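You operate a simulated robot arm through the tools that you are given. There is no shell and no other tool.

You run a simulated robot arm. Do the job below in one go: nothing can be reset, and whatever is moved stays where it is left.

Task
Snap the size 75 cuffed tube into the gauge plate, free it with the lever and put it back.
Fine: press it home by hand in its own hole; the green lever ends back; the tube ends in the blue tray.
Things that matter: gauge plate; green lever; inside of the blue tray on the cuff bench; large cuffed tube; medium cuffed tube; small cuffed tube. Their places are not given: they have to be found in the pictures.

Only the result counts: the job must be done as asked and must still hold three seconds after the hand-in. Knocking over, shifting, dropping, spilling or breaking anything else fails it.

Robot
A 7-joint arm with a two-finger parallel gripper, fixed in place. Base frame: the origin is on the floor under the middle of its stand, x ahead of it, y to its left, z up. Units: cm, rad, N and s.
It reaches about 124.7 cm from its shoulder. Its first joint turns from -2.304 to 2.304 rad. Payload 3.91 kg.
The TCP is the grasp point between the finger pads, 3 cm short of the fingertips. In the tool frame z runs along the fingers and y along their closing line. The gripper opens to 11 cm. The fingers are 2 cm wide and 1 cm thick; the gripper's body (4.8 by 11.2 cm) begins 5.5 cm behind the TCP.
Orientation is told as [roll, pitch, yaw] about the base's x, y, z axes, in that order, counted from this pose: with the fingers straight down and closing along the base's y, the tool's x points along the base's -x, its y along +y and its z along -z.

Tools
- The arm moves only by the tool drive_tool. Its arguments are lists of equal length, an entry for each row: "angular": the turn, a rotation vector about the base's x, y, z in rad, a list of three; "delta_pos": the shift along the base's x, y, z in cm, a list of three; "jaw": the finger opening in cm, from 0 to 11. In form: {"angular": [[ax, ay, az], ...], "delta_pos": [[tx, ty, tz], ...], "jaw": [jaw, ...]}. A call has 1 to 20 rows; each row shifts and turns the commanded pose from where the row before left it. Each row takes 0.2 s and may step no farther than 5 cm and 0.15 rad from the row before; otherwise, or with a gripper value out of range, the whole call is refused. Where a pose cannot be reached the arm comes as near as it can. A force on the tool above 90 N (or 10 N above the force at the start of the call, whichever is more), or a blocked arm, ends the call early, and 0.2 s more pass. The fingers move at their own pace (about 10.8 cm/s each) and stop on an object; they squeeze with about 34 N. The grip force told is the motor's: it shows also when the fingers shut on nothing. Time passes only in rows, and 0.2 s behind the last, so rows that do not move let the fingers close. The reply holds the time, the measured pose of the TCP, the force on the tool along the base axes, the opening and the grip force, in the units named above and with some noise, with the torque about the TCP (base axes, N m) and any sound that the robot's microphone picked up.
- Cameras (640 x 400 px; columns grow to the right, rows downward): "scene" is fixed at [40.05, 50.08, 164.37]; the picture's right is [0.06, -1.00, 0.00], its down [-0.97, -0.06, -0.24] and it looks along [0.24, 0.01, -0.97] (base axes); focal length 322 px, centre (320, 200). "wrist" rides on the gripper at [7.2, 1.7, -10.3] in the tool frame; the picture's right is [-0.23, 0.97, 0.00], its down [-0.76, -0.18, -0.62] and it looks along [-0.61, -0.14, 0.78] (tool axes); focal length 222 px, centre (320, 200).
- grab_frame(camera): a new picture of that camera. It takes no simulated time.
- point_at(camera, pixels): for up to 12 pixels [column, row] of the newest picture of that camera ("zoom" is the newest enlarged one), the place [x, y, z] in the base frame of the surface seen there, good to about 0.2 cm. It takes no simulated time.
- zoom(camera, box): a new picture of the part [left, top, right, bottom] of that camera's present view, enlarged. It takes no simulated time.
- job_done(): hands the job in; it is judged then, once.

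Open the gripper and draw the arm clear of the work before you hand the job in, unless the task says otherwise.

The tools are called after "Call:" by a JSON object that holds its "fn" and its "kwargs". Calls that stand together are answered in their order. drive_tool: Moves the arm, as the interface text tells. Its arguments: {"type":"object","properties":{"angular":{"type":"array","items":{"type":"array","items":{"type":"number"}}},"delta_pos":{"type":"array","items":{"type":"array","items":{"type":"number"}}},"jaw":{"type":"array","items":{"type":"number"}}},"required":["angular","delta_pos","jaw"]} The other tools are called the same way: grab_frame (camera) takes a picture; point_at (camera, pixels) gives the place of the surface under pixels of a picture; zoom (camera, box) takes an enlarged picture of a part of a camera's view; job_done () hands the job in.

At the start:

```text
time_s: 0.0
ee_pos: [33.23, 51.46, 119.46]
tool_rot: [0.001, -0.001, 0.0]
contact_force: [0.9, 0.2, 0.4]
torque: [-0.01, -0.01, 0.01]
width: 10.98
gripper_force: 0.1
```

scene: 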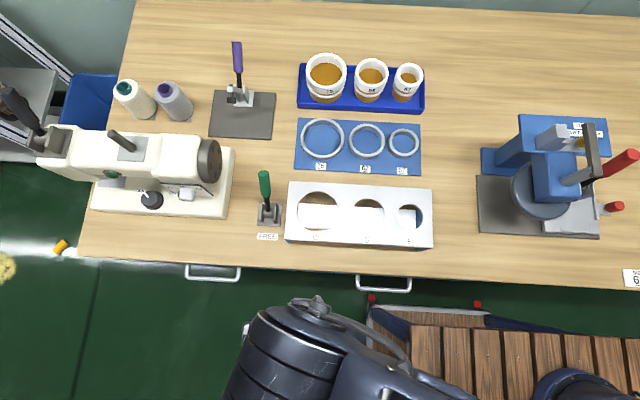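
wrist: 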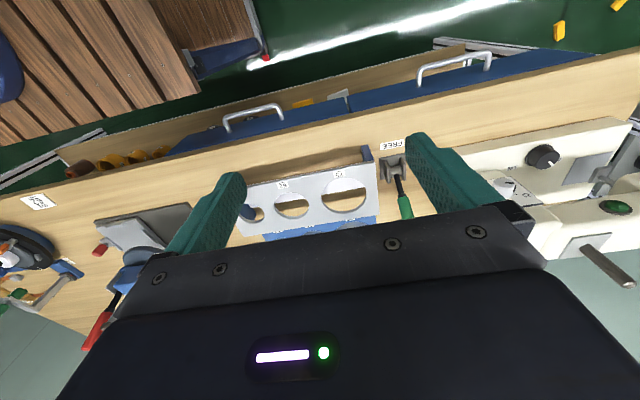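

I start by enlarging the tray, the gauge plate and the lever area in the scene picture.

Call:
{"fn": "zoom", "kwargs": {"camera": "scene", "box": [280, 40, 440, 140]}}

Call:
{"fn": "zoom", "kwargs": {"camera": "scene", "box": [240, 160, 440, 285]}}

```text
4.00 times, centred on (360, 90) of scene
```

zoom: 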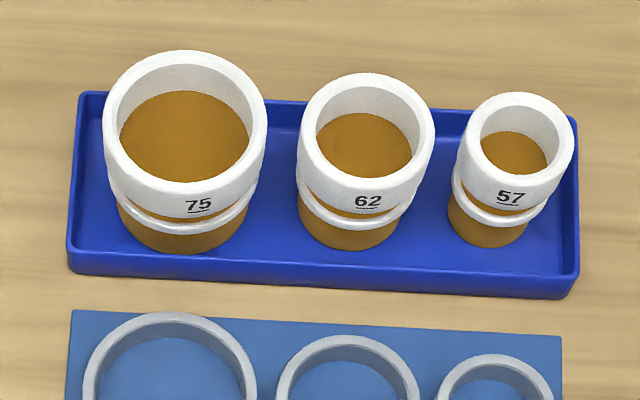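

```text
3.20 times, centred on (340, 222) of scene
```

zoom: 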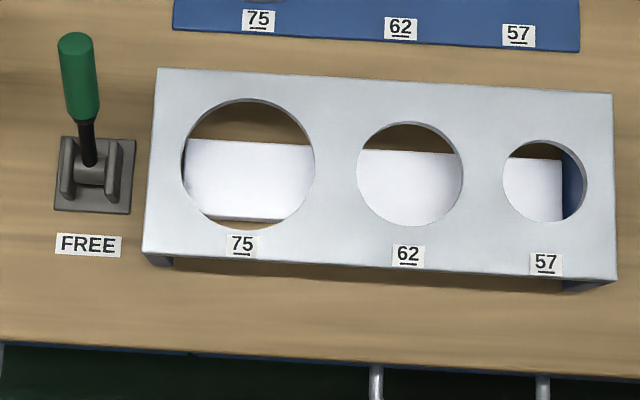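

The large tube in the tray bears 75, and the plate's left hole bears 75. I measure the plate, its hole and the lever in this second enlarged picture.

Call:
{"fn": "point_at", "kwargs": {"camera": "zoom", "pixels": [[165, 80], [605, 105], [148, 245], [608, 272], [248, 103], [186, 165], [313, 168], [248, 226], [250, 180], [76, 45], [88, 160], [88, 205]]}}

Call:
{"fn": "point_at", "kwargs": {"camera": "scene", "pixels": [[327, 54], [308, 76], [346, 76], [326, 98], [326, 76], [300, 70], [423, 72], [299, 106], [423, 110], [350, 105], [372, 62], [345, 105]]}}

```text
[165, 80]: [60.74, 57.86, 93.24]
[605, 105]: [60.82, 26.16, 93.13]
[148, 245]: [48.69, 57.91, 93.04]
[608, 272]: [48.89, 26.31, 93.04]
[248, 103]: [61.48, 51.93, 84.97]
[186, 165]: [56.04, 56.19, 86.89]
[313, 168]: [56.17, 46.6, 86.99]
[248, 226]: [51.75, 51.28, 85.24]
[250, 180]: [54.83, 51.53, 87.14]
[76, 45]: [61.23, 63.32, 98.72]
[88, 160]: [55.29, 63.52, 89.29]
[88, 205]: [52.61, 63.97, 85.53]
```

```text
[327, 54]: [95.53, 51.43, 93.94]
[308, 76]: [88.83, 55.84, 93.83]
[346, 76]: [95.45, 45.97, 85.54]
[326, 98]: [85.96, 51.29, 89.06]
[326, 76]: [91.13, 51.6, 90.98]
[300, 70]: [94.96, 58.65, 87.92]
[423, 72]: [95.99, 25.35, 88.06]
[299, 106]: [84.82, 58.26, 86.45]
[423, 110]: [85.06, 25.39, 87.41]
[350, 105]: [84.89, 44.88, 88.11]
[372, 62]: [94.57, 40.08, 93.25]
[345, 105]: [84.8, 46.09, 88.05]
```

The plate top is at z≈93 and the tube stands around (90.7, 51.5). I look at the lever and the plate from the wrist camera, enlarged.

Call:
{"fn": "zoom", "kwargs": {"camera": "wrist", "box": [220, 120, 440, 258]}}

Call:
{"fn": "zoom", "kwargs": {"camera": "scene", "box": [240, 160, 320, 250]}}

```text
2.90 times, centred on (330, 189) of wrist
```

zoom: 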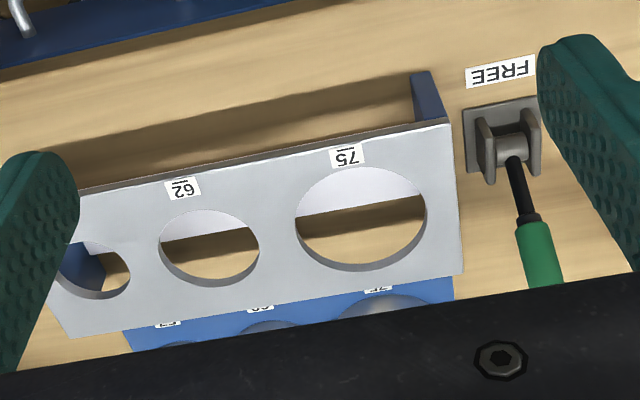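

```text
4.44 times, centred on (280, 205) of scene
```

zoom: 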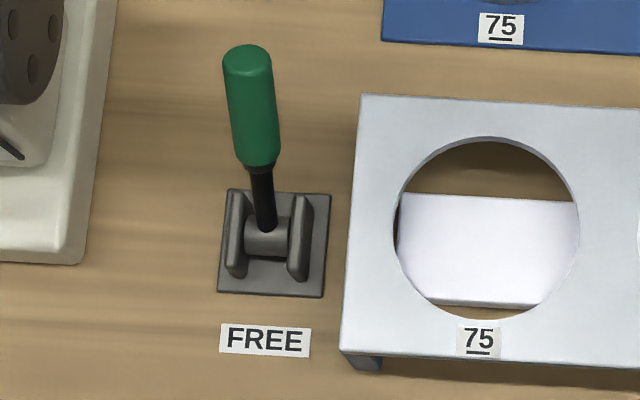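

The view shows the FREE lever leaning forward (+x) beside the plate. I now fly the open hand toward the blue tray, staying high, for a closer look at the tubes.

Call:
{"fn": "drive_tool", "kwargs": {"angular": [[0, 0, 0], [0, 0, 0], [0, 0, 0], [0, 0, 0], [0, 0, 0], [0, 0, 0], [0, 0, 0], [0, 0, 0], [0, 0, 0], [0, 0, 0]], "delta_pos": [[4.2, 0, -0.8], [4.2, 0, -0.8], [4.2, 0, -0.8], [4.2, 0, -0.8], [4.2, 0, -0.8], [4.2, 0, -0.8], [4.2, 0, -0.8], [4.2, 0, -0.8], [4.2, 0, -0.8], [0, 0, 0]], "jaw": [11, 11, 11, 11, 11, 11, 11, 11, 11, 11]}}

Call:
{"fn": "grab_frame", "kwargs": {"camera": "wrist"}}

Call:
{"fn": "grab_frame", "kwargs": {"camera": "scene"}}

```text
time_s: 2.2
ee_pos: [71.18, 51.49, 112.22]
tool_rot: [0.0, 0.0, 0.0]
contact_force: [-0.4, 0.2, -0.6]
torque: [0.04, -0.01, -0.01]
width: 11.0
gripper_force: 0.1
```

```text
taken
```

wrist: 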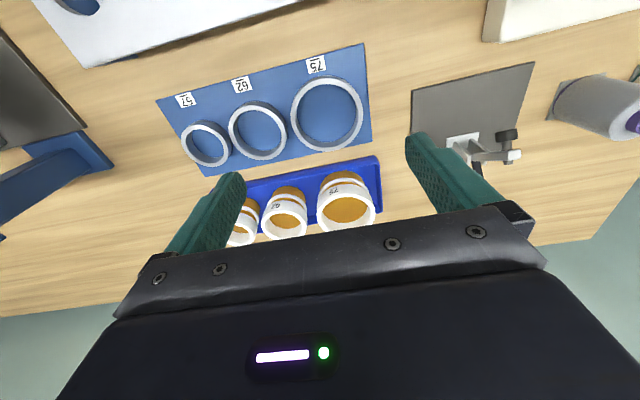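

```text
taken
```

scene: 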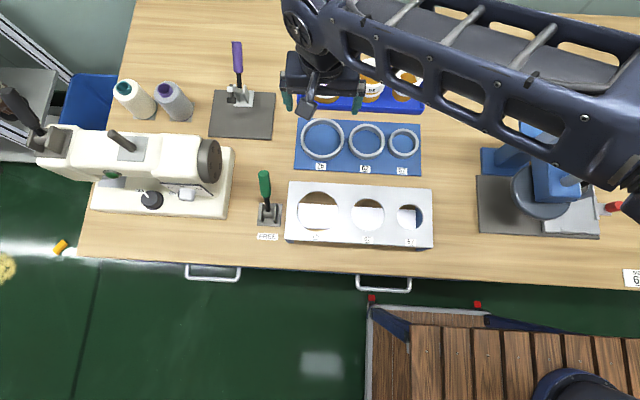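

The tubes appear at wrist pixels near (345, 205). I enlarge that to measure the cuff and its ring.

Call:
{"fn": "zoom", "kwargs": {"camera": "wrist", "box": [300, 155, 396, 240]}}

```text
4.71 times, centred on (348, 198) of wrist
```

zoom: 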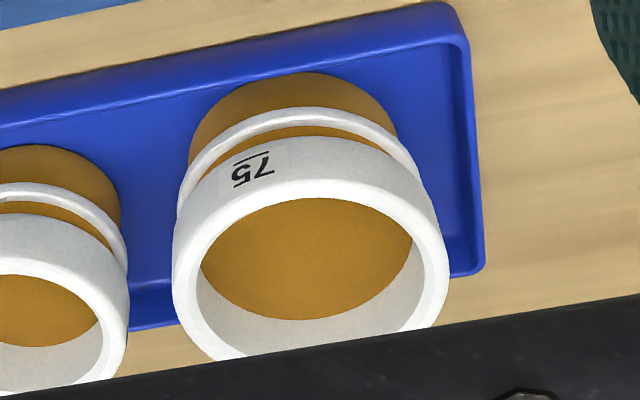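

Now I measure points along the tube's near side and rim in this enlarged picture.

Call:
{"fn": "point_at", "kwargs": {"camera": "zoom", "pixels": [[300, 80], [300, 104], [300, 112], [300, 120], [300, 131], [300, 142], [300, 185], [310, 192], [180, 260], [443, 260], [310, 260], [420, 200]]}}

Call:
{"fn": "point_at", "kwargs": {"camera": "wrist", "pixels": [[327, 205], [374, 205], [345, 229], [340, 178], [384, 160], [320, 170], [280, 190], [283, 235]]}}

```text
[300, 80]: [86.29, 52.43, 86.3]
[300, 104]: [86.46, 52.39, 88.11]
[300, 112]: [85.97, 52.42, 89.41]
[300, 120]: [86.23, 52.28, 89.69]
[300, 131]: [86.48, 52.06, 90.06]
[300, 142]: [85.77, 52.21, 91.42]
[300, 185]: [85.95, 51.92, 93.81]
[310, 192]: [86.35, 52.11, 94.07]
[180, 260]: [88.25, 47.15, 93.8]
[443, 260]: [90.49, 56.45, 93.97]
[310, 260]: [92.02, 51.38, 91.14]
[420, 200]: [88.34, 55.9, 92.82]
```

```text
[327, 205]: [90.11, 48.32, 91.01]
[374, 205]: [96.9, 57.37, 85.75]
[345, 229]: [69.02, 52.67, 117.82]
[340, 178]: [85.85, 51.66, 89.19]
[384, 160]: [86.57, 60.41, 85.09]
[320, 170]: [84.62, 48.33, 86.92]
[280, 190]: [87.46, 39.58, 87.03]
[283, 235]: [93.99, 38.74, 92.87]
```

Cuff spans z≈91–94, radius ≈4.95 about (90.7, 51.5), ring at z≈89.2, so I can grip it. Next I move back over the plate to measure the 75 hole and the lever precisely.

Call:
{"fn": "drive_tool", "kwargs": {"angular": [[0, 0, 0], [0, 0, 0], [0, 0, 0], [0, 0, 0], [0, 0, 0], [0, 0, 0], [0, 0, 0]], "delta_pos": [[-4.3, 0.6, -0.8], [-4.3, 0.6, -0.8], [-4.3, 0.6, -0.8], [-4.3, 0.6, -0.8], [-4.3, 0.6, -0.8], [-4.3, 0.6, -0.8], [0, 0, 0]], "jaw": [11, 11, 11, 11, 11, 11, 11]}}

Call:
{"fn": "grab_frame", "kwargs": {"camera": "wrist"}}

```text
time_s: 3.8
ee_pos: [45.08, 55.14, 107.39]
tool_rot: [0.0, 0.0, 0.0]
contact_force: [0.0, 0.0, -0.3]
torque: [0.02, 0.03, -0.01]
width: 11.0
gripper_force: 0.1
```

```text
taken
```

wrist: 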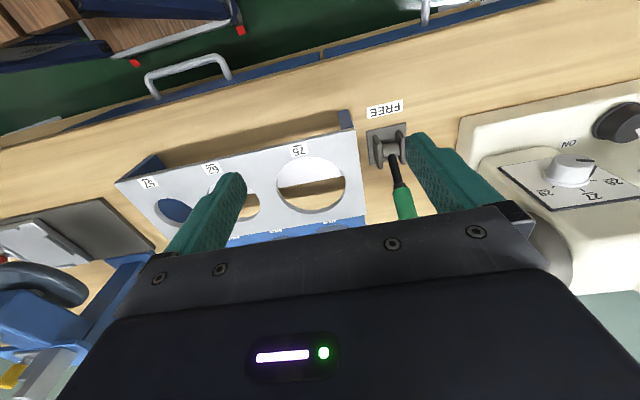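

The 75 hole sits at about (311, 185) in the wrist picture and the lever at (395, 175). I enlarge both.

Call:
{"fn": "zoom", "kwargs": {"camera": "wrist", "box": [260, 140, 360, 225]}}

```text
4.71 times, centred on (310, 182) of wrist
```

zoom: 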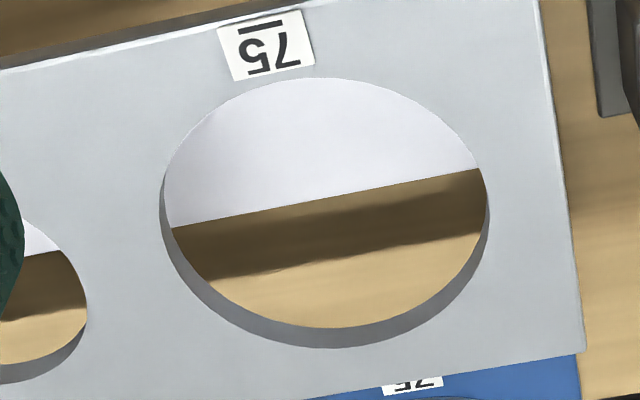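

I measure points just outside the 75 hole's rim and the hole's lower edge.

Call:
{"fn": "point_at", "kwargs": {"camera": "zoom", "pixels": [[322, 74], [310, 352], [156, 205], [493, 210], [200, 125], [440, 115], [200, 304], [460, 288], [240, 92], [400, 330], [310, 330], [310, 342]]}}

Call:
{"fn": "zoom", "kwargs": {"camera": "wrist", "box": [350, 100, 450, 225]}}

```text
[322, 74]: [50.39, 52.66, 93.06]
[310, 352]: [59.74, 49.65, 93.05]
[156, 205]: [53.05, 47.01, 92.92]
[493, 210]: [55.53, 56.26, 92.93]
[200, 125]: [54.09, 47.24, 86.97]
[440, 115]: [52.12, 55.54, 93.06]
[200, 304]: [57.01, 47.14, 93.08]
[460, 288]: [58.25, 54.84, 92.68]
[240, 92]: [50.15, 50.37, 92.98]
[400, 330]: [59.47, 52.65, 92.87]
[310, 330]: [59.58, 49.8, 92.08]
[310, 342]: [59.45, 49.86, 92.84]
```

```text
3.20 times, centred on (400, 162) of wrist
```

zoom: 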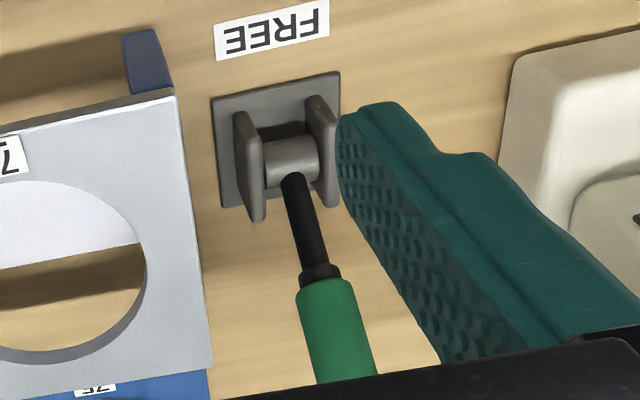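

The hole centre fits at about (54.9, 51.4), radius ≈4.75, with the plate top at z 93.0 and about 1.2 thick. Now I measure the lever's pivot, shaft and handle.

Call:
{"fn": "point_at", "kwargs": {"camera": "zoom", "pixels": [[292, 150], [292, 180], [307, 230], [320, 272], [327, 300], [345, 370], [250, 115], [325, 100], [260, 215], [325, 200], [215, 100], [225, 205]]}}

Call:
{"fn": "zoom", "kwargs": {"camera": "scene", "box": [240, 160, 320, 250]}}

```text
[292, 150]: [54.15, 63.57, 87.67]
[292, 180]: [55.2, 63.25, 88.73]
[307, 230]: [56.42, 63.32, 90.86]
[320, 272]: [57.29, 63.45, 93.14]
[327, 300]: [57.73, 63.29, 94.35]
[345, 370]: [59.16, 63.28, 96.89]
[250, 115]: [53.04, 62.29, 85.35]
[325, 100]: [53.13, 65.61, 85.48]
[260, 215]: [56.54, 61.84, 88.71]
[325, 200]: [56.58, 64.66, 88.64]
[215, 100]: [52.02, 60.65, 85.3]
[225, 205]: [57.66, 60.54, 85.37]
```

```text
4.44 times, centred on (280, 205) of scene
```

zoom: 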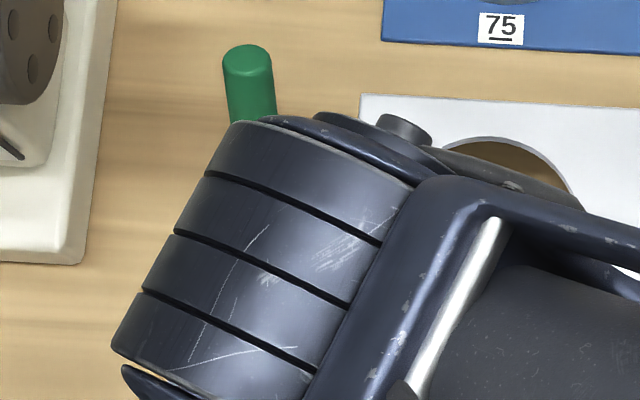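

The lever pivots near (55, 63.4, 87.6) and its handle leans about 25° to +x with its top at about (61, 63.3, 98.7). I fly back over the 75 tube, turning the hand +90° so the fingers close along x, clear of the neighbouring tube.

Call:
{"fn": "drive_tool", "kwargs": {"angular": [[0, 0, 0], [0, 0, 0.1428], [0, 0, 0.1428], [0, 0, 0.1428], [0, 0, 0.1428], [0, 0, 0.1428], [0, 0, 0.1428], [0, 0, 0.1428], [0, 0, 0.1428], [0, 0, 0.1428], [0, 0, 0.1428], [0, 0, 0.1428], [0, 0, 0]], "delta_pos": [[0, 0, 2], [4.15, -0.33, 0], [4.15, -0.33, 0], [4.15, -0.33, 0], [4.15, -0.33, 0], [4.15, -0.33, 0], [4.15, -0.33, 0], [4.15, -0.33, 0], [4.15, -0.33, 0], [4.15, -0.33, -1], [4.15, -0.33, -2], [4.15, -0.33, -2], [0, 0, 0]], "jaw": [11, 11, 11, 11, 11, 11, 11, 11, 11, 11, 11, 11, 11]}}

Call:
{"fn": "grab_frame", "kwargs": {"camera": "wrist"}}

Call:
{"fn": "grab_frame", "kwargs": {"camera": "scene"}}

```text
time_s: 6.6
ee_pos: [91.09, 51.41, 104.41]
tool_rot: [0.001, 0.001, 1.573]
contact_force: [-1.0, -0.5, 0.7]
torque: [0.01, 0.01, 0.0]
width: 11.02
gripper_force: 0.1
```

```text
taken
```

wrist: 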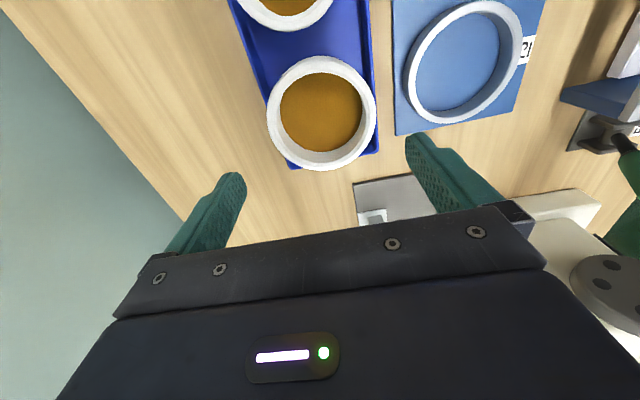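

```text
taken
```

scene: 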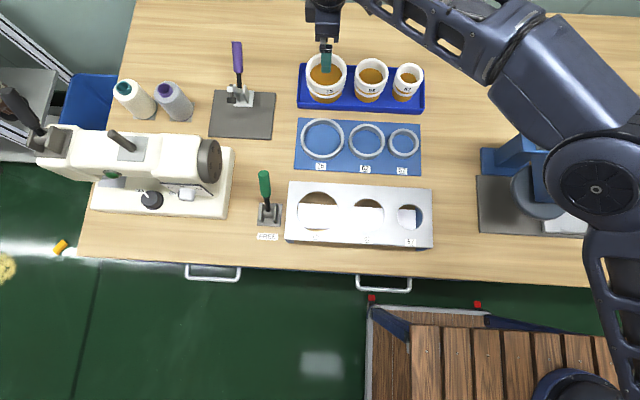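

Now I see the 75 cuff at about (321, 113) in the wrist picture. I enlarge it to fit its centre.

Call:
{"fn": "zoom", "kwargs": {"camera": "wrist", "box": [256, 45, 386, 180]}}

```text
2.96 times, centred on (321, 112) of wrist
```

zoom: 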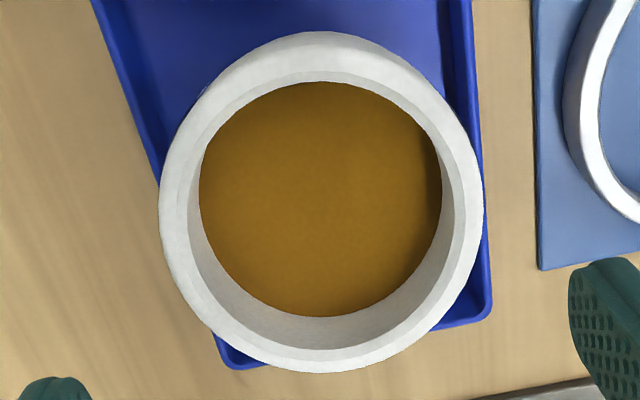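

Call:
{"fn": "point_at", "kwargs": {"camera": "zoom", "pixels": [[165, 200], [477, 200], [330, 368], [200, 115], [445, 115], [200, 315], [450, 310], [250, 72], [395, 75], [320, 200], [250, 345], [400, 350]]}}

```text
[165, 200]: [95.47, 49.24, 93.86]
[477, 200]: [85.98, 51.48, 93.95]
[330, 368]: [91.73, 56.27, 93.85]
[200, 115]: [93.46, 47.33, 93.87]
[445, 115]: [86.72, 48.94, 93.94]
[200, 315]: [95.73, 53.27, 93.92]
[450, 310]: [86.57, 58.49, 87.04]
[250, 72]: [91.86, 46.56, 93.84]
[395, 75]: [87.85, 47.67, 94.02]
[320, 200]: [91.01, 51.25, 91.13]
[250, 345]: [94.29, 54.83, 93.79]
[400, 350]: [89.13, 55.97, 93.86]
```

Cuff centre fits at (90.95, 51.44), radius 4.93, nearly under the TCP. I centre on it and descend around the cuff with the jaws full open.

Call:
{"fn": "drive_tool", "kwargs": {"angular": [[0, 0, 0], [0, 0, 0], [0, 0, 0], [0, 0, 0], [0, 0, 0], [0, 0, 0], [0, 0, 0], [0, 0, 0], [0, 0, 0]], "delta_pos": [[-0.12, 0.03, 0], [0, 0, -2], [0, 0, -2], [0, 0, -2], [0, 0, -1.5], [0, 0, -1.4], [0, 0, -1.3], [0, 0, -1.2], [0, 0, 0]], "jaw": [11, 11, 11, 11, 11, 11, 11, 11, 11]}}

Call:
{"fn": "grab_frame", "kwargs": {"camera": "wrist"}}

Call:
{"fn": "zoom", "kwargs": {"camera": "scene", "box": [280, 20, 440, 120]}}

```text
time_s: 8.6
ee_pos: [90.91, 51.36, 93.08]
tool_rot: [0.001, 0.0, 1.571]
contact_force: [-0.8, -0.3, 0.0]
torque: [-0.01, 0.01, 0.0]
width: 11.01
gripper_force: 0.1
```

```text
taken
```

wrist: 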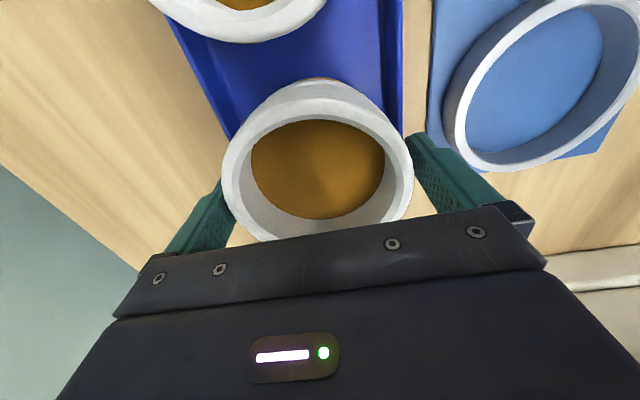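

```text
4.00 times, centred on (360, 70) of scene
```

zoom: 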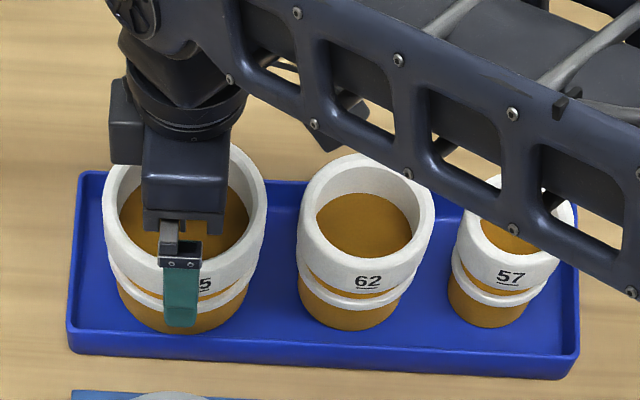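

The fingers straddle the 75 cuff without contact (force ≈0). I close on the cuff and let the grip settle.

Call:
{"fn": "drive_tool", "kwargs": {"angular": [[0, 0, 0], [0, 0, 0], [0, 0, 0], [0, 0, 0]], "delta_pos": [[0, 0, 0], [0, 0, 0], [0, 0, 0], [0, 0, 0]], "jaw": [10, 9, 9, 9]}}

```text
time_s: 9.6
ee_pos: [90.85, 51.33, 93.11]
tool_rot: [0.001, 0.001, 1.572]
contact_force: [0.1, 0.1, -1.2]
torque: [0.01, -0.02, 0.02]
width: 10.33
gripper_force: 33.7
```

Grip is at 10.33 cm with 33.7 N. I lift a little and check that the tube comes along alone.

Call:
{"fn": "drive_tool", "kwargs": {"angular": [[0, 0, 0], [0, 0, 0], [0, 0, 0], [0, 0, 0], [0, 0, 0], [0, 0, 0]], "delta_pos": [[0, 0, 0.5], [0, 0, 1], [0, 0, 2], [0, 0, 3], [0, 0, 3], [0, 0, 0]], "jaw": [9, 9, 9, 9, 9, 9]}}

Call:
{"fn": "grab_frame", "kwargs": {"camera": "wrist"}}

Call:
{"fn": "grab_frame", "kwargs": {"camera": "scene"}}

```text
time_s: 11.0
ee_pos: [90.82, 51.41, 102.62]
tool_rot: [0.0, 0.0, 1.571]
contact_force: [1.1, 1.0, -1.2]
torque: [0.03, 0.04, 0.01]
width: 10.32
gripper_force: 33.5
```

```text
taken
```

wrist: 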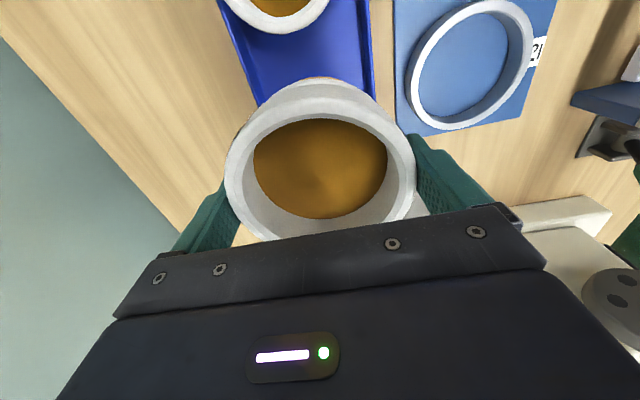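

```text
taken
```

scene: 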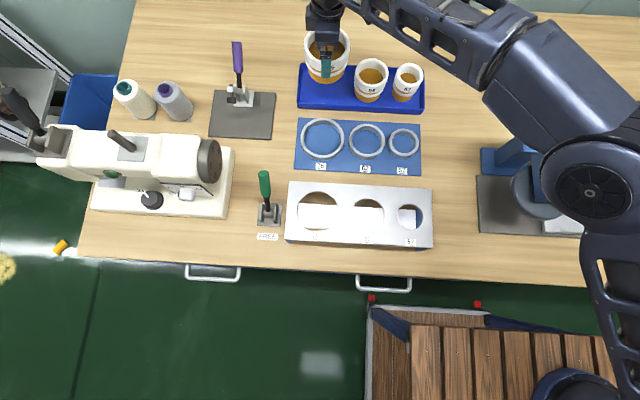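

The tube hangs in the grip, clear of the tray. I measure its rim and floor relative to the TCP before carrying it.

Call:
{"fn": "zoom", "kwargs": {"camera": "wrist", "box": [216, 70, 426, 245]}}

```text
2.29 times, centred on (321, 158) of wrist
```

zoom: 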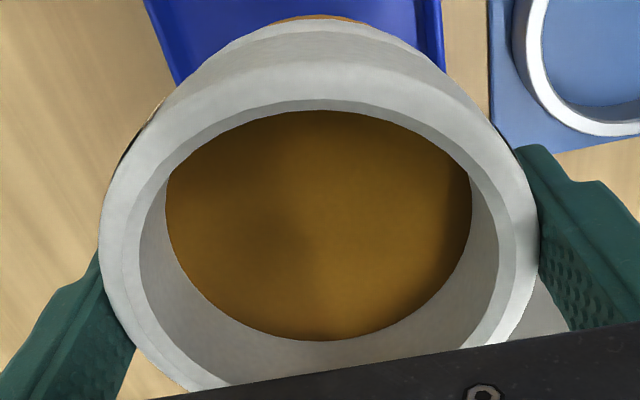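

I take the floor-edge and rim points of the held tube.

Call:
{"fn": "point_at", "kwargs": {"camera": "zoom", "pixels": [[172, 215], [466, 205], [320, 116], [318, 335], [215, 300], [430, 285], [210, 145], [425, 145], [318, 222], [112, 240], [530, 230], [320, 80]]}}

```text
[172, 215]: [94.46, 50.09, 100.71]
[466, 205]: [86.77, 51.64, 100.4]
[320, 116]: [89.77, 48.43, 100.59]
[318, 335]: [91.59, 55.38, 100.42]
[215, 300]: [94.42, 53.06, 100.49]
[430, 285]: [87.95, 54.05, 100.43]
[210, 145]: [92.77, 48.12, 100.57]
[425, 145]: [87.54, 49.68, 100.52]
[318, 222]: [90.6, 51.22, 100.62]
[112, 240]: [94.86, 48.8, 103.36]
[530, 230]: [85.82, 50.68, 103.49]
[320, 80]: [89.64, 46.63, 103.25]
```

Tube floor is level at z≈100.5 and centred at (90.75, 51.5), so it is held on-axis. I carry it to above the 75 hole at (54.95, 51.4).

Call:
{"fn": "drive_tool", "kwargs": {"angular": [[0, 0, 0], [0, 0, 0], [0, 0, 0], [0, 0, 0], [0, 0, 0], [0, 0, 0], [0, 0, 0], [0, 0, 0], [0, 0, 0], [0, 0, 0], [0, 0, 0], [0, 0, 0]], "delta_pos": [[0, 0, 2], [-3, 0, 0], [-4, 0, 0], [-4, 0, 0], [-4, 0, 0], [-4, 0, 0], [-4, 0, 0], [-4, 0, 0], [-4, 0, 0], [-3.1, 0, 0], [-1.75, 0, 0], [0, 0, 0]], "jaw": [9, 9, 9, 9, 9, 9, 9, 9, 9, 9, 9, 9]}}

Call:
{"fn": "grab_frame", "kwargs": {"camera": "wrist"}}

Call:
{"fn": "grab_frame", "kwargs": {"camera": "scene"}}

```text
time_s: 13.6
ee_pos: [54.97, 51.36, 104.52]
tool_rot: [0.001, -0.001, 1.572]
contact_force: [-0.1, -0.1, -0.4]
torque: [-0.02, 0.03, 0.03]
width: 10.34
gripper_force: 33.8
```

```text
taken
```

wrist: 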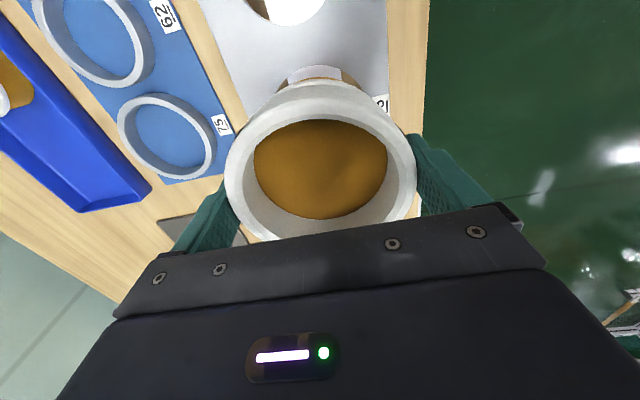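

```text
taken
```

scene: 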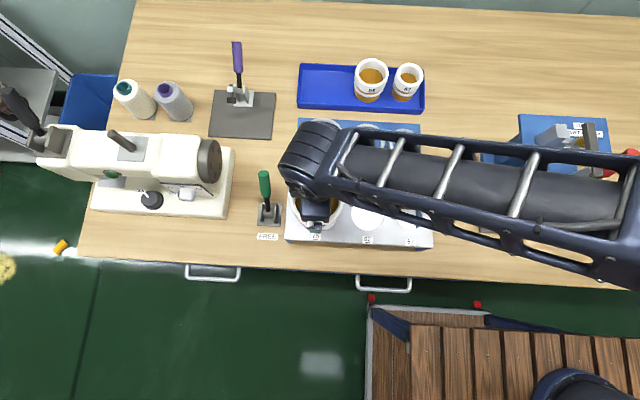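

The tube hangs over the hole with its bottom near z 97. I lower to just above the plate and look before entering.

Call:
{"fn": "drive_tool", "kwargs": {"angular": [[0, 0, 0], [0, 0, 0], [0, 0, 0], [0, 0, 0]], "delta_pos": [[0, 0, -1.5], [0, 0, -1.2], [0, 0, -0.8], [0, 0, 0]], "jaw": [9, 9, 9, 9]}}

Call:
{"fn": "grab_frame", "kwargs": {"camera": "wrist"}}

Call:
{"fn": "zoom", "kwargs": {"camera": "scene", "box": [240, 160, 400, 260]}}

```text
time_s: 14.6
ee_pos: [54.96, 51.55, 100.99]
tool_rot: [0.0, -0.001, 1.571]
contact_force: [0.6, 0.1, -1.0]
torque: [-0.02, 0.03, -0.01]
width: 10.29
gripper_force: 34.2
```

```text
taken
```

wrist: 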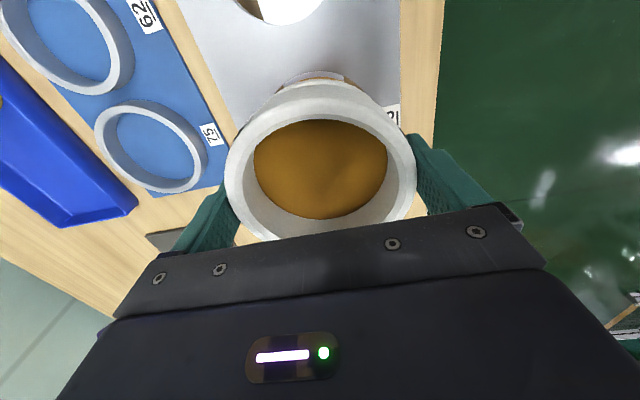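

```text
4.00 times, centred on (320, 210) of scene
```

zoom: 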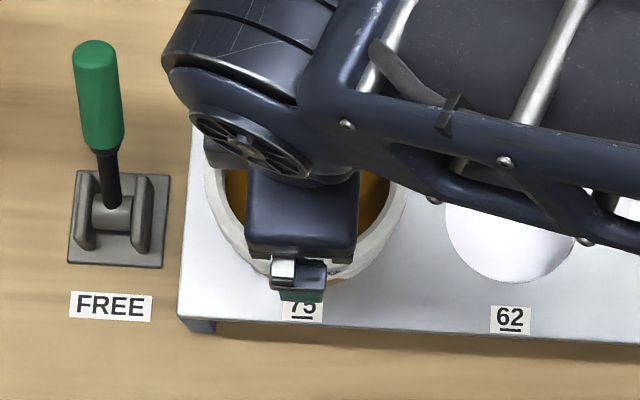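

I enlarge the area where the tube bottom meets the hole's near edge at about (312, 78).

Call:
{"fn": "zoom", "kwargs": {"camera": "wrist", "box": [250, 50, 400, 130]}}

```text
4.27 times, centred on (325, 90) of wrist
```

zoom: 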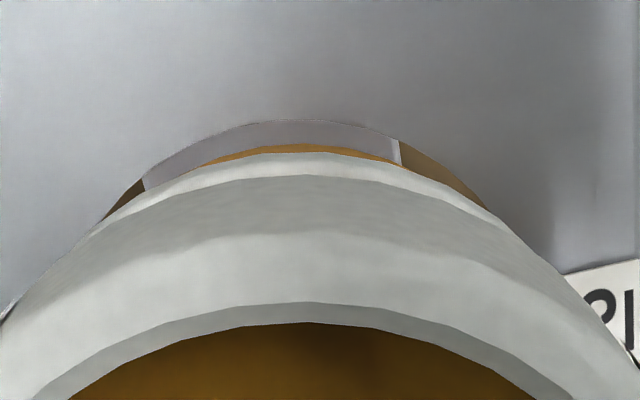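

Hole edge shows evenly around the tube's near side. I lower in small steps and watch for contact.

Call:
{"fn": "drive_tool", "kwargs": {"angular": [[0, 0, 0], [0, 0, 0], [0, 0, 0], [0, 0, 0]], "delta_pos": [[0, 0, -0.3], [0, 0, -0.3], [0, 0, -0.2], [0, 0, 0]], "jaw": [9, 9, 9, 9]}}

```text
time_s: 15.6
ee_pos: [54.99, 51.45, 100.3]
tool_rot: [0.0, 0.001, 1.571]
contact_force: [0.1, 0.3, -1.3]
torque: [-0.03, 0.01, 0.0]
width: 10.35
gripper_force: 33.8
```

No contact yet at z 100.3. I continue lowering slowly.

Call:
{"fn": "drive_tool", "kwargs": {"angular": [[0, 0, 0], [0, 0, 0], [0, 0, 0]], "delta_pos": [[0, 0, -0.25], [0, 0, -0.25], [0, 0, 0]], "jaw": [9, 9, 9]}}

```text
time_s: 16.4
ee_pos: [55.01, 51.43, 99.82]
tool_rot: [0.0, -0.001, 1.572]
contact_force: [0.7, -0.4, -1.3]
torque: [0.0, 0.03, 0.01]
width: 10.36
gripper_force: 34.5
```

Still free; the bottom has entered the hole. I continue down toward the ring's contact height.

Call:
{"fn": "drive_tool", "kwargs": {"angular": [[0, 0, 0], [0, 0, 0], [0, 0, 0], [0, 0, 0], [0, 0, 0]], "delta_pos": [[0, 0, -0.4], [0, 0, -0.4], [0, 0, -0.4], [0, 0, -0.4], [0, 0, 0]], "jaw": [9, 9, 9, 9, 9]}}

Call:
{"fn": "grab_frame", "kwargs": {"camera": "wrist"}}

```text
time_s: 17.6
ee_pos: [54.95, 51.47, 98.25]
tool_rot: [-0.001, 0.001, 1.572]
contact_force: [0.8, -0.6, -0.7]
torque: [0.02, -0.03, -0.01]
width: 10.32
gripper_force: 33.9
```

```text
taken
```

wrist: 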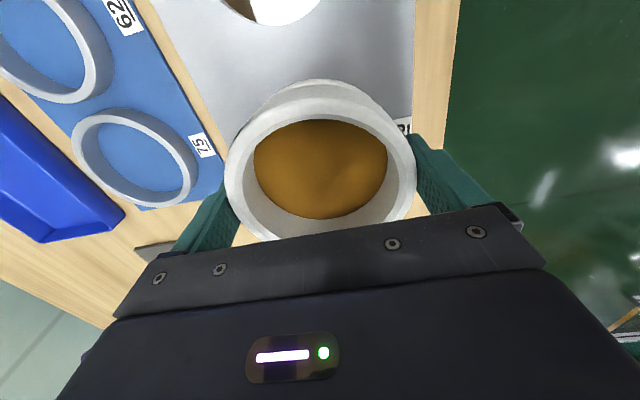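

Entered without force at z 98.25. I go on in small steps until the ring meets the plate (expected near z 97.3).

Call:
{"fn": "drive_tool", "kwargs": {"angular": [[0, 0, 0], [0, 0, 0], [0, 0, 0], [0, 0, 0]], "delta_pos": [[0, 0, -0.3], [0, 0, -0.3], [0, 0, -0.2], [0, 0, 0]], "jaw": [9, 9, 9, 9]}}

```text
time_s: 18.6
ee_pos: [54.99, 51.51, 97.29]
tool_rot: [0.003, -0.001, 1.57]
contact_force: [-0.9, -0.2, -1.5]
torque: [-0.02, -0.02, 0.0]
width: 10.3
gripper_force: 33.7
```

No contact yet at 97.3. I continue with finer steps.

Call:
{"fn": "drive_tool", "kwargs": {"angular": [[0, 0, 0], [0, 0, 0], [0, 0, 0]], "delta_pos": [[0, 0, -0.2], [0, 0, -0.2], [0, 0, 0]], "jaw": [9, 9, 9]}}

Call:
{"fn": "grab_frame", "kwargs": {"camera": "wrist"}}

```text
time_s: 19.4
ee_pos: [54.92, 51.29, 96.94]
tool_rot: [-0.002, -0.001, 1.572]
contact_force: [-0.3, 0.1, -0.1]
torque: [0.0, -0.03, -0.03]
width: 10.32
gripper_force: 34.0
```

```text
taken
```

wrist: 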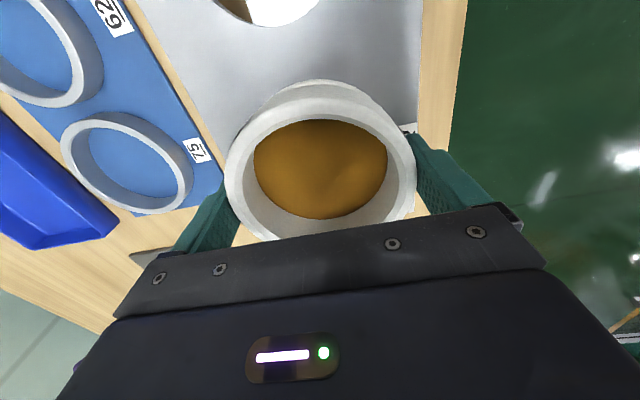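

Still no force at 96.94. I check the tube floor and rim height against the plate before going on.

Call:
{"fn": "point_at", "kwargs": {"camera": "wrist", "pixels": [[318, 165], [300, 190], [340, 190], [320, 100], [320, 92], [320, 83], [320, 60], [250, 110], [225, 90]]}}

Call:
{"fn": "zoom", "kwargs": {"camera": "wrist", "box": [230, 60, 420, 180]}}

```text
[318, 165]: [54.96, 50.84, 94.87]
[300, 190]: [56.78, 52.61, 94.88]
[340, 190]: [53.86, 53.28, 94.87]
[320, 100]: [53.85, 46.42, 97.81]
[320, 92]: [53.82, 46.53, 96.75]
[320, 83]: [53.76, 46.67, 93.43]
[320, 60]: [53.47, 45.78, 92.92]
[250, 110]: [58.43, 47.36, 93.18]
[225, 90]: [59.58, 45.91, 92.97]
```

```text
3.33 times, centred on (325, 120) of wrist
```

zoom: 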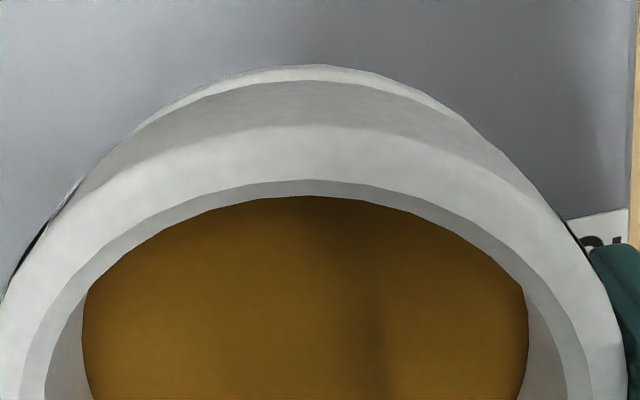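

Floor is at 94.87 (no slip) and the ring is just at the plate's surface (z≈93.4). I press on gently in small steps.

Call:
{"fn": "drive_tool", "kwargs": {"angular": [[0, 0, 0], [0, 0, 0], [0, 0, 0]], "delta_pos": [[0, 0, -0.2], [0, 0, -0.2], [0, 0, 0]], "jaw": [9, 9, 9]}}

```text
time_s: 20.2
ee_pos: [54.96, 51.39, 96.65]
tool_rot: [0.001, -0.001, 1.571]
contact_force: [0.3, -0.5, -2.0]
torque: [-0.05, 0.0, -0.03]
width: 10.35
gripper_force: 34.0
```

Force still near zero at 96.65. I continue down to about 96.2 (fingertips reach the plate at 96.0).

Call:
{"fn": "drive_tool", "kwargs": {"angular": [[0, 0, 0], [0, 0, 0], [0, 0, 0]], "delta_pos": [[0, 0, -0.2], [0, 0, -0.15], [0, 0, 0]], "jaw": [9, 9, 9]}}

Call:
{"fn": "grab_frame", "kwargs": {"camera": "wrist"}}

```text
time_s: 21.0
ee_pos: [55.07, 51.4, 96.21]
tool_rot: [-0.001, 0.001, 1.571]
contact_force: [-0.2, 0.2, -0.7]
torque: [-0.02, -0.02, -0.02]
width: 10.29
gripper_force: 34.0
```

```text
taken
```

wrist: 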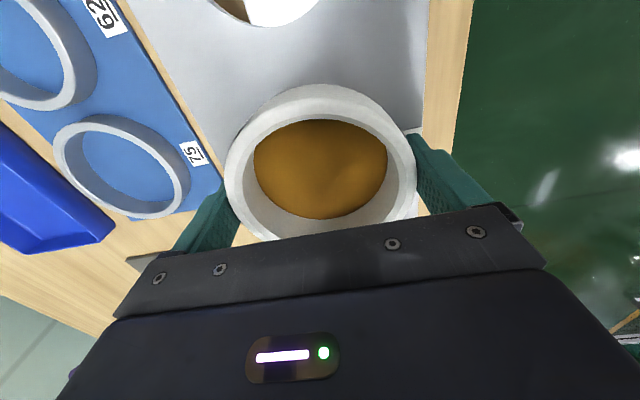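

The ring has entered the hole and the tips are about 0.2 above the plate. I check the tube floor height for slip.

Call:
{"fn": "point_at", "kwargs": {"camera": "wrist", "pixels": [[318, 165], [300, 190], [340, 190], [280, 160], [360, 160], [320, 104], [320, 95], [320, 88], [320, 84], [320, 70]]}}

Call:
{"fn": "zoom", "kwargs": {"camera": "wrist", "box": [210, 60, 430, 200]}}

```text
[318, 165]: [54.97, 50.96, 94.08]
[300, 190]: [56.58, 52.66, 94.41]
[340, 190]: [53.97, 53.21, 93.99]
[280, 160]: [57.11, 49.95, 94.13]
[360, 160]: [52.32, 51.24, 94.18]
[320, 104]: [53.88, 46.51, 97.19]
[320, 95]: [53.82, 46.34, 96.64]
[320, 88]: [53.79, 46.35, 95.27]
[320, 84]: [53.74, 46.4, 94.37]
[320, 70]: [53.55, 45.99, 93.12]
```

```text
2.86 times, centred on (320, 130) of wrist
```

zoom: 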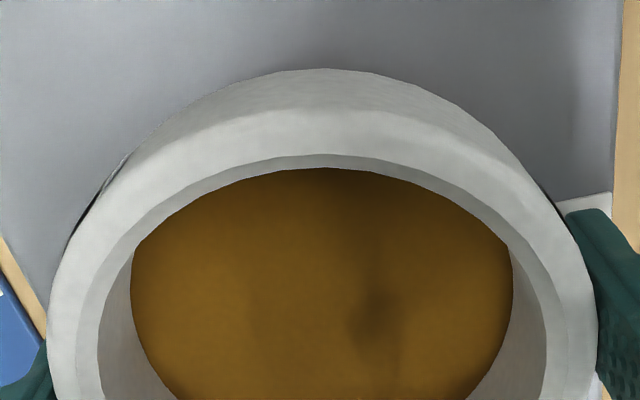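

The floor is at 94.1, about 1 cm short of home, with the ring in the hole. I open the jaws and rise clear, so I can press from above.

Call:
{"fn": "drive_tool", "kwargs": {"angular": [[0, 0, 0], [0, 0, 0], [0, 0, 0], [0, 0, 0], [0, 0, 0], [0, 0, 0], [0, 0, 0]], "delta_pos": [[0, 0, 0], [0, 0, 0], [0, 0, 1], [0, 0, 1.5], [0, 0, 1.5], [0, 0, 1.5], [0, 0, 0]], "jaw": [11, 11, 11, 11, 11, 11, 11]}}

Call:
{"fn": "grab_frame", "kwargs": {"camera": "wrist"}}

```text
time_s: 22.6
ee_pos: [54.86, 51.32, 101.73]
tool_rot: [0.001, 0.0, 1.569]
contact_force: [0.2, 0.1, -0.6]
torque: [0.0, 0.0, 0.02]
width: 11.0
gripper_force: 0.0
```

```text
taken
```

wrist: 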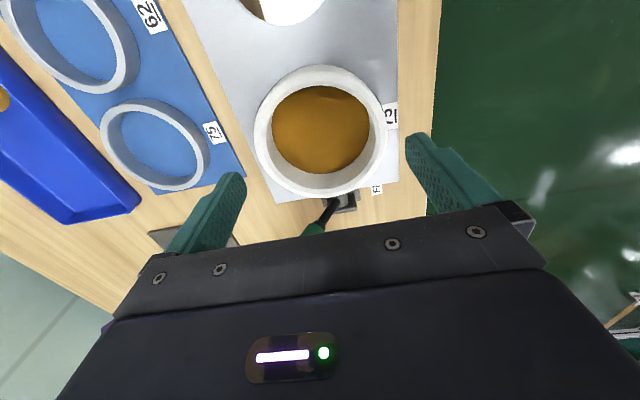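

I check where the tube now rests in the hole.

Call:
{"fn": "zoom", "kwargs": {"camera": "wrist", "box": [240, 55, 400, 205]}}

Call:
{"fn": "point_at", "kwargs": {"camera": "wrist", "pixels": [[320, 130], [290, 130], [350, 130], [320, 160], [320, 100], [262, 130], [381, 130], [320, 190], [322, 76], [322, 69], [322, 62], [230, 130]]}}

```text
2.67 times, centred on (320, 130) of wrist
```

zoom: 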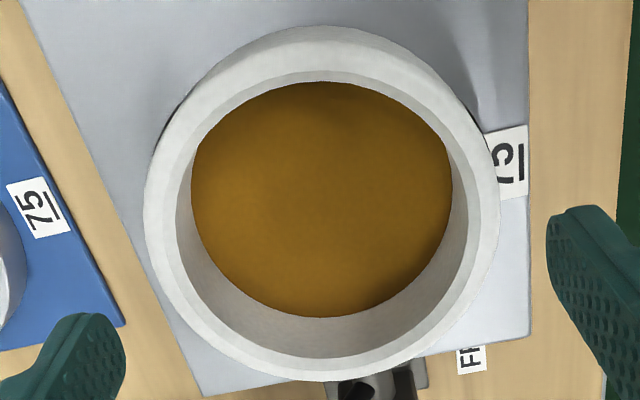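

```text
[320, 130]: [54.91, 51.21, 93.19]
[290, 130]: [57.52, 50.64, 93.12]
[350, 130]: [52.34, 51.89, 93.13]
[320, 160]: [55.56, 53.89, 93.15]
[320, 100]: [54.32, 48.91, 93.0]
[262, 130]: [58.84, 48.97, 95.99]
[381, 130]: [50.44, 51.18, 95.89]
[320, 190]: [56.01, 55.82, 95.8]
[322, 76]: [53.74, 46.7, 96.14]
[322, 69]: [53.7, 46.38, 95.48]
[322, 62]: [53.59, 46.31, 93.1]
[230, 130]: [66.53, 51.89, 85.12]
```

The tube has settled with its cuff near the plate (floor 93.1, rim 95.95), but no snap was heard. I close the fingers and lower them into the cup to press on its floor.

Call:
{"fn": "drive_tool", "kwargs": {"angular": [[0, 0, 0], [0, 0, 0], [0, 0, 0], [0, 0, 0], [0, 0, 0], [0, 0, 0], [0, 0, 0]], "delta_pos": [[0.08, 0.1, 0], [0, 0, 0], [0, 0, 0], [0, 0, -1.8], [0, 0, -1.8], [0, 0, -1.4], [0, 0, 0]], "jaw": [0, 0, 0, 0, 0, 0, 0]}}

Call:
{"fn": "grab_frame", "kwargs": {"camera": "wrist"}}

```text
time_s: 24.2
ee_pos: [55.2, 51.53, 96.7]
tool_rot: [0.0, 0.001, 1.57]
contact_force: [0.4, 0.4, -0.6]
torque: [-0.01, 0.01, 0.0]
width: 0.01
gripper_force: 34.1
```

```text
taken
```

wrist: 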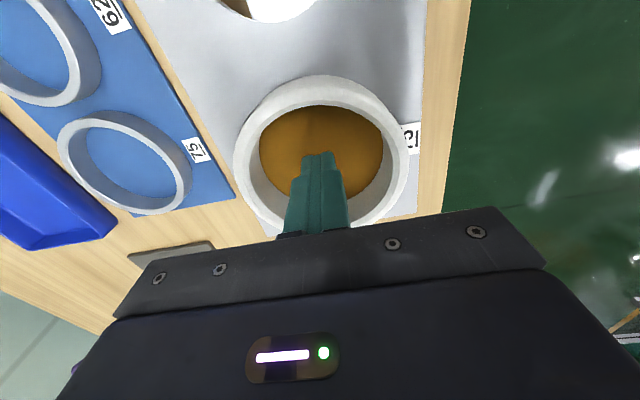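

Closed fingertips are about 0.5 above the tube's floor. I press down in small steps and listen for the snap.

Call:
{"fn": "drive_tool", "kwargs": {"angular": [[0, 0, 0], [0, 0, 0], [0, 0, 0], [0, 0, 0]], "delta_pos": [[0, 0, -0.3], [0, 0, -0.2], [0, 0, -0.2], [0, 0, 0]], "jaw": [0, 0, 0, 0]}}

```text
time_s: 25.2
ee_pos: [54.99, 51.44, 96.05]
tool_rot: [0.001, -0.002, 1.572]
contact_force: [0.1, -0.7, -1.1]
torque: [0.03, 0.02, 0.02]
width: 0.0
gripper_force: 34.4
```

No contact force yet at z 96.05. I go on pressing in small steps.

Call:
{"fn": "drive_tool", "kwargs": {"angular": [[0, 0, 0], [0, 0, 0], [0, 0, 0]], "delta_pos": [[0, 0, -0.15], [0, 0, -0.15], [0, 0, 0]], "jaw": [0, 0, 0]}}

Call:
{"fn": "grab_frame", "kwargs": {"camera": "wrist"}}

```text
time_s: 26.0
ee_pos: [55.06, 51.54, 95.97]
tool_rot: [-0.003, 0.0, 1.572]
contact_force: [-2.1, -8.2, 40.0]
torque: [-0.34, 0.08, 0.04]
width: 0.0
gripper_force: 34.1
```

```text
taken
```

wrist: 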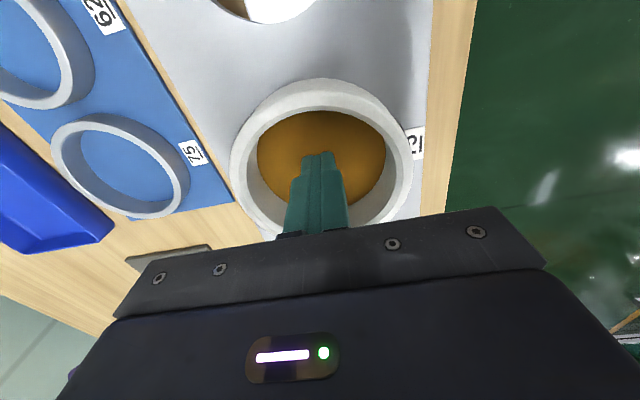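

Now 40 N with contact at z≈95.97 and no sound. I increase the pressing a little at a time.

Call:
{"fn": "drive_tool", "kwargs": {"angular": [[0, 0, 0], [0, 0, 0], [0, 0, 0]], "delta_pos": [[0, 0, -0.08], [0, 0, -0.08], [0, 0, 0]], "jaw": [0, 0, 0]}}

```text
time_s: 26.8
ee_pos: [55.06, 51.54, 96.0]
tool_rot: [-0.005, -0.005, 1.57]
contact_force: [1.8, -10.0, 83.9]
torque: [-0.42, -0.02, 0.01]
width: 0.0
gripper_force: 34.3
```

At 84 N it no longer moves and there was no sound, so I back off and inspect whether the cuff truly sits on the plate.

Call:
{"fn": "drive_tool", "kwargs": {"angular": [[0, 0, 0], [0, 0, 0], [0, 0, 0], [0, 0, 0], [0, 0, 0]], "delta_pos": [[0, 0, 0.5], [0, 0, 1.5], [0, -1, 2], [0, -3, 2], [0, -3, 2]], "jaw": [0, 0, 0, 0, 0]}}

Call:
{"fn": "grab_frame", "kwargs": {"camera": "wrist"}}

Call:
{"fn": "grab_frame", "kwargs": {"camera": "scene"}}

```text
time_s: 28.0
ee_pos: [55.08, 44.45, 103.54]
tool_rot: [0.002, 0.001, 1.571]
contact_force: [-0.2, 0.6, 0.4]
torque: [-0.01, 0.02, 0.03]
width: 0.0
gripper_force: 34.0
```

```text
taken
```

wrist: 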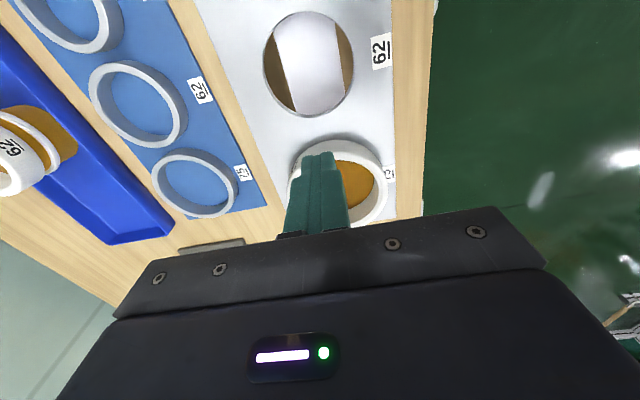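

```text
taken
```

scene: 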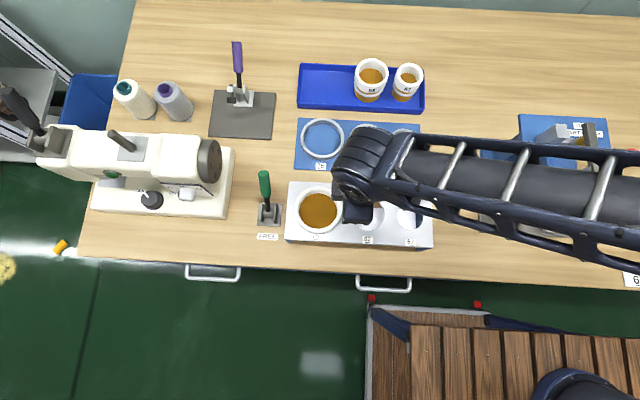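

The tube stands in the 75 hole. I enlarge it from both cameras to see the cuff's underside.

Call:
{"fn": "zoom", "kwargs": {"camera": "scene", "box": [280, 175, 360, 245]}}

Call:
{"fn": "zoom", "kwargs": {"camera": "wrist", "box": [270, 110, 410, 235]}}

```text
5.71 times, centred on (320, 210) of scene
```

zoom: 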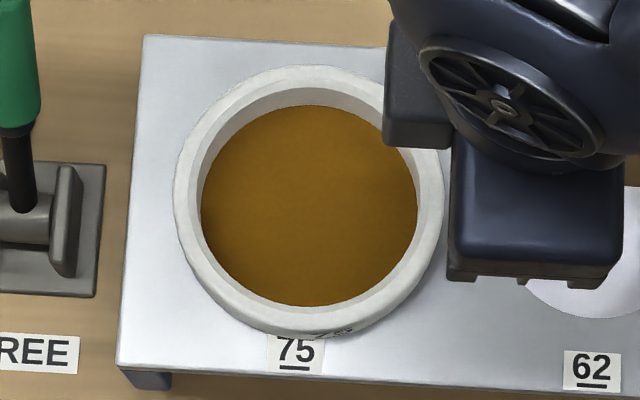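

```text
3.20 times, centred on (340, 172) of wrist
```

zoom: 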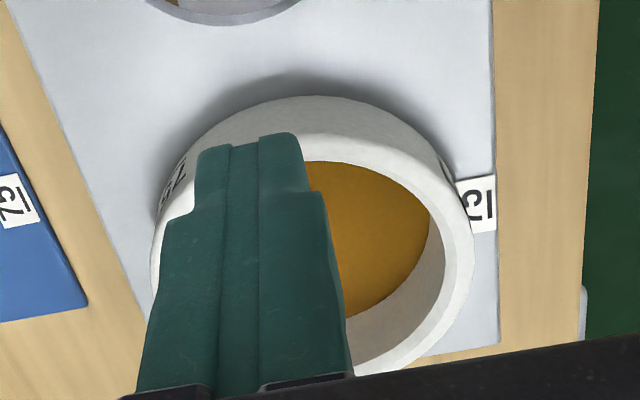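

I measure the rim level and the floor in the enlarged wrist picture, then decide.

Call:
{"fn": "point_at", "kwargs": {"camera": "zoom", "pixels": [[340, 110], [380, 130], [420, 160], [340, 100], [400, 125], [380, 200], [380, 280], [330, 140], [455, 260], [400, 358], [300, 60], [460, 170]]}}

Call:
{"fn": "zoom", "kwargs": {"camera": "scene", "box": [280, 175, 360, 245]}}

Call:
{"fn": "point_at", "kwargs": {"camera": "zoom", "pixels": [[310, 200], [310, 130], [310, 290], [220, 200], [400, 200], [310, 72], [182, 200], [310, 320], [437, 210], [310, 333], [400, 320], [180, 300]]}}

```text
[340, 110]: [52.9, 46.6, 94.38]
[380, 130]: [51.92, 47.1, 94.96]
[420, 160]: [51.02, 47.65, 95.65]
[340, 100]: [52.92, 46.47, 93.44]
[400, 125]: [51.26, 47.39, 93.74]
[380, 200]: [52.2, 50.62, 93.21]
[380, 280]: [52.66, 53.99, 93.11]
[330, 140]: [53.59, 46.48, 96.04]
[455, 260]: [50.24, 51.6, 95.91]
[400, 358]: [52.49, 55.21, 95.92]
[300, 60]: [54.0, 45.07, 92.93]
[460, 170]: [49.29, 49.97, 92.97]
```

```text
5.71 times, centred on (320, 210) of scene
```

zoom: 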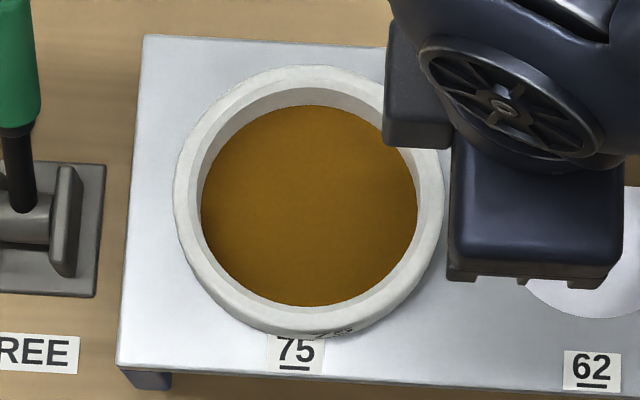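

```text
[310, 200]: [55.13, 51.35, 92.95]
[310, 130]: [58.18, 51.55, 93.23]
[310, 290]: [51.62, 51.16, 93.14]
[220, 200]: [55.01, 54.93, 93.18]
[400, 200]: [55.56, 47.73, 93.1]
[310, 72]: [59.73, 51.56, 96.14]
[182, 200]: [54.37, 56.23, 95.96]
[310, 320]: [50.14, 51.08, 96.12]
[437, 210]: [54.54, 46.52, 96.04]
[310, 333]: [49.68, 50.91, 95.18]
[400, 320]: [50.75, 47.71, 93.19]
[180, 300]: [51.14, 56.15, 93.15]
```

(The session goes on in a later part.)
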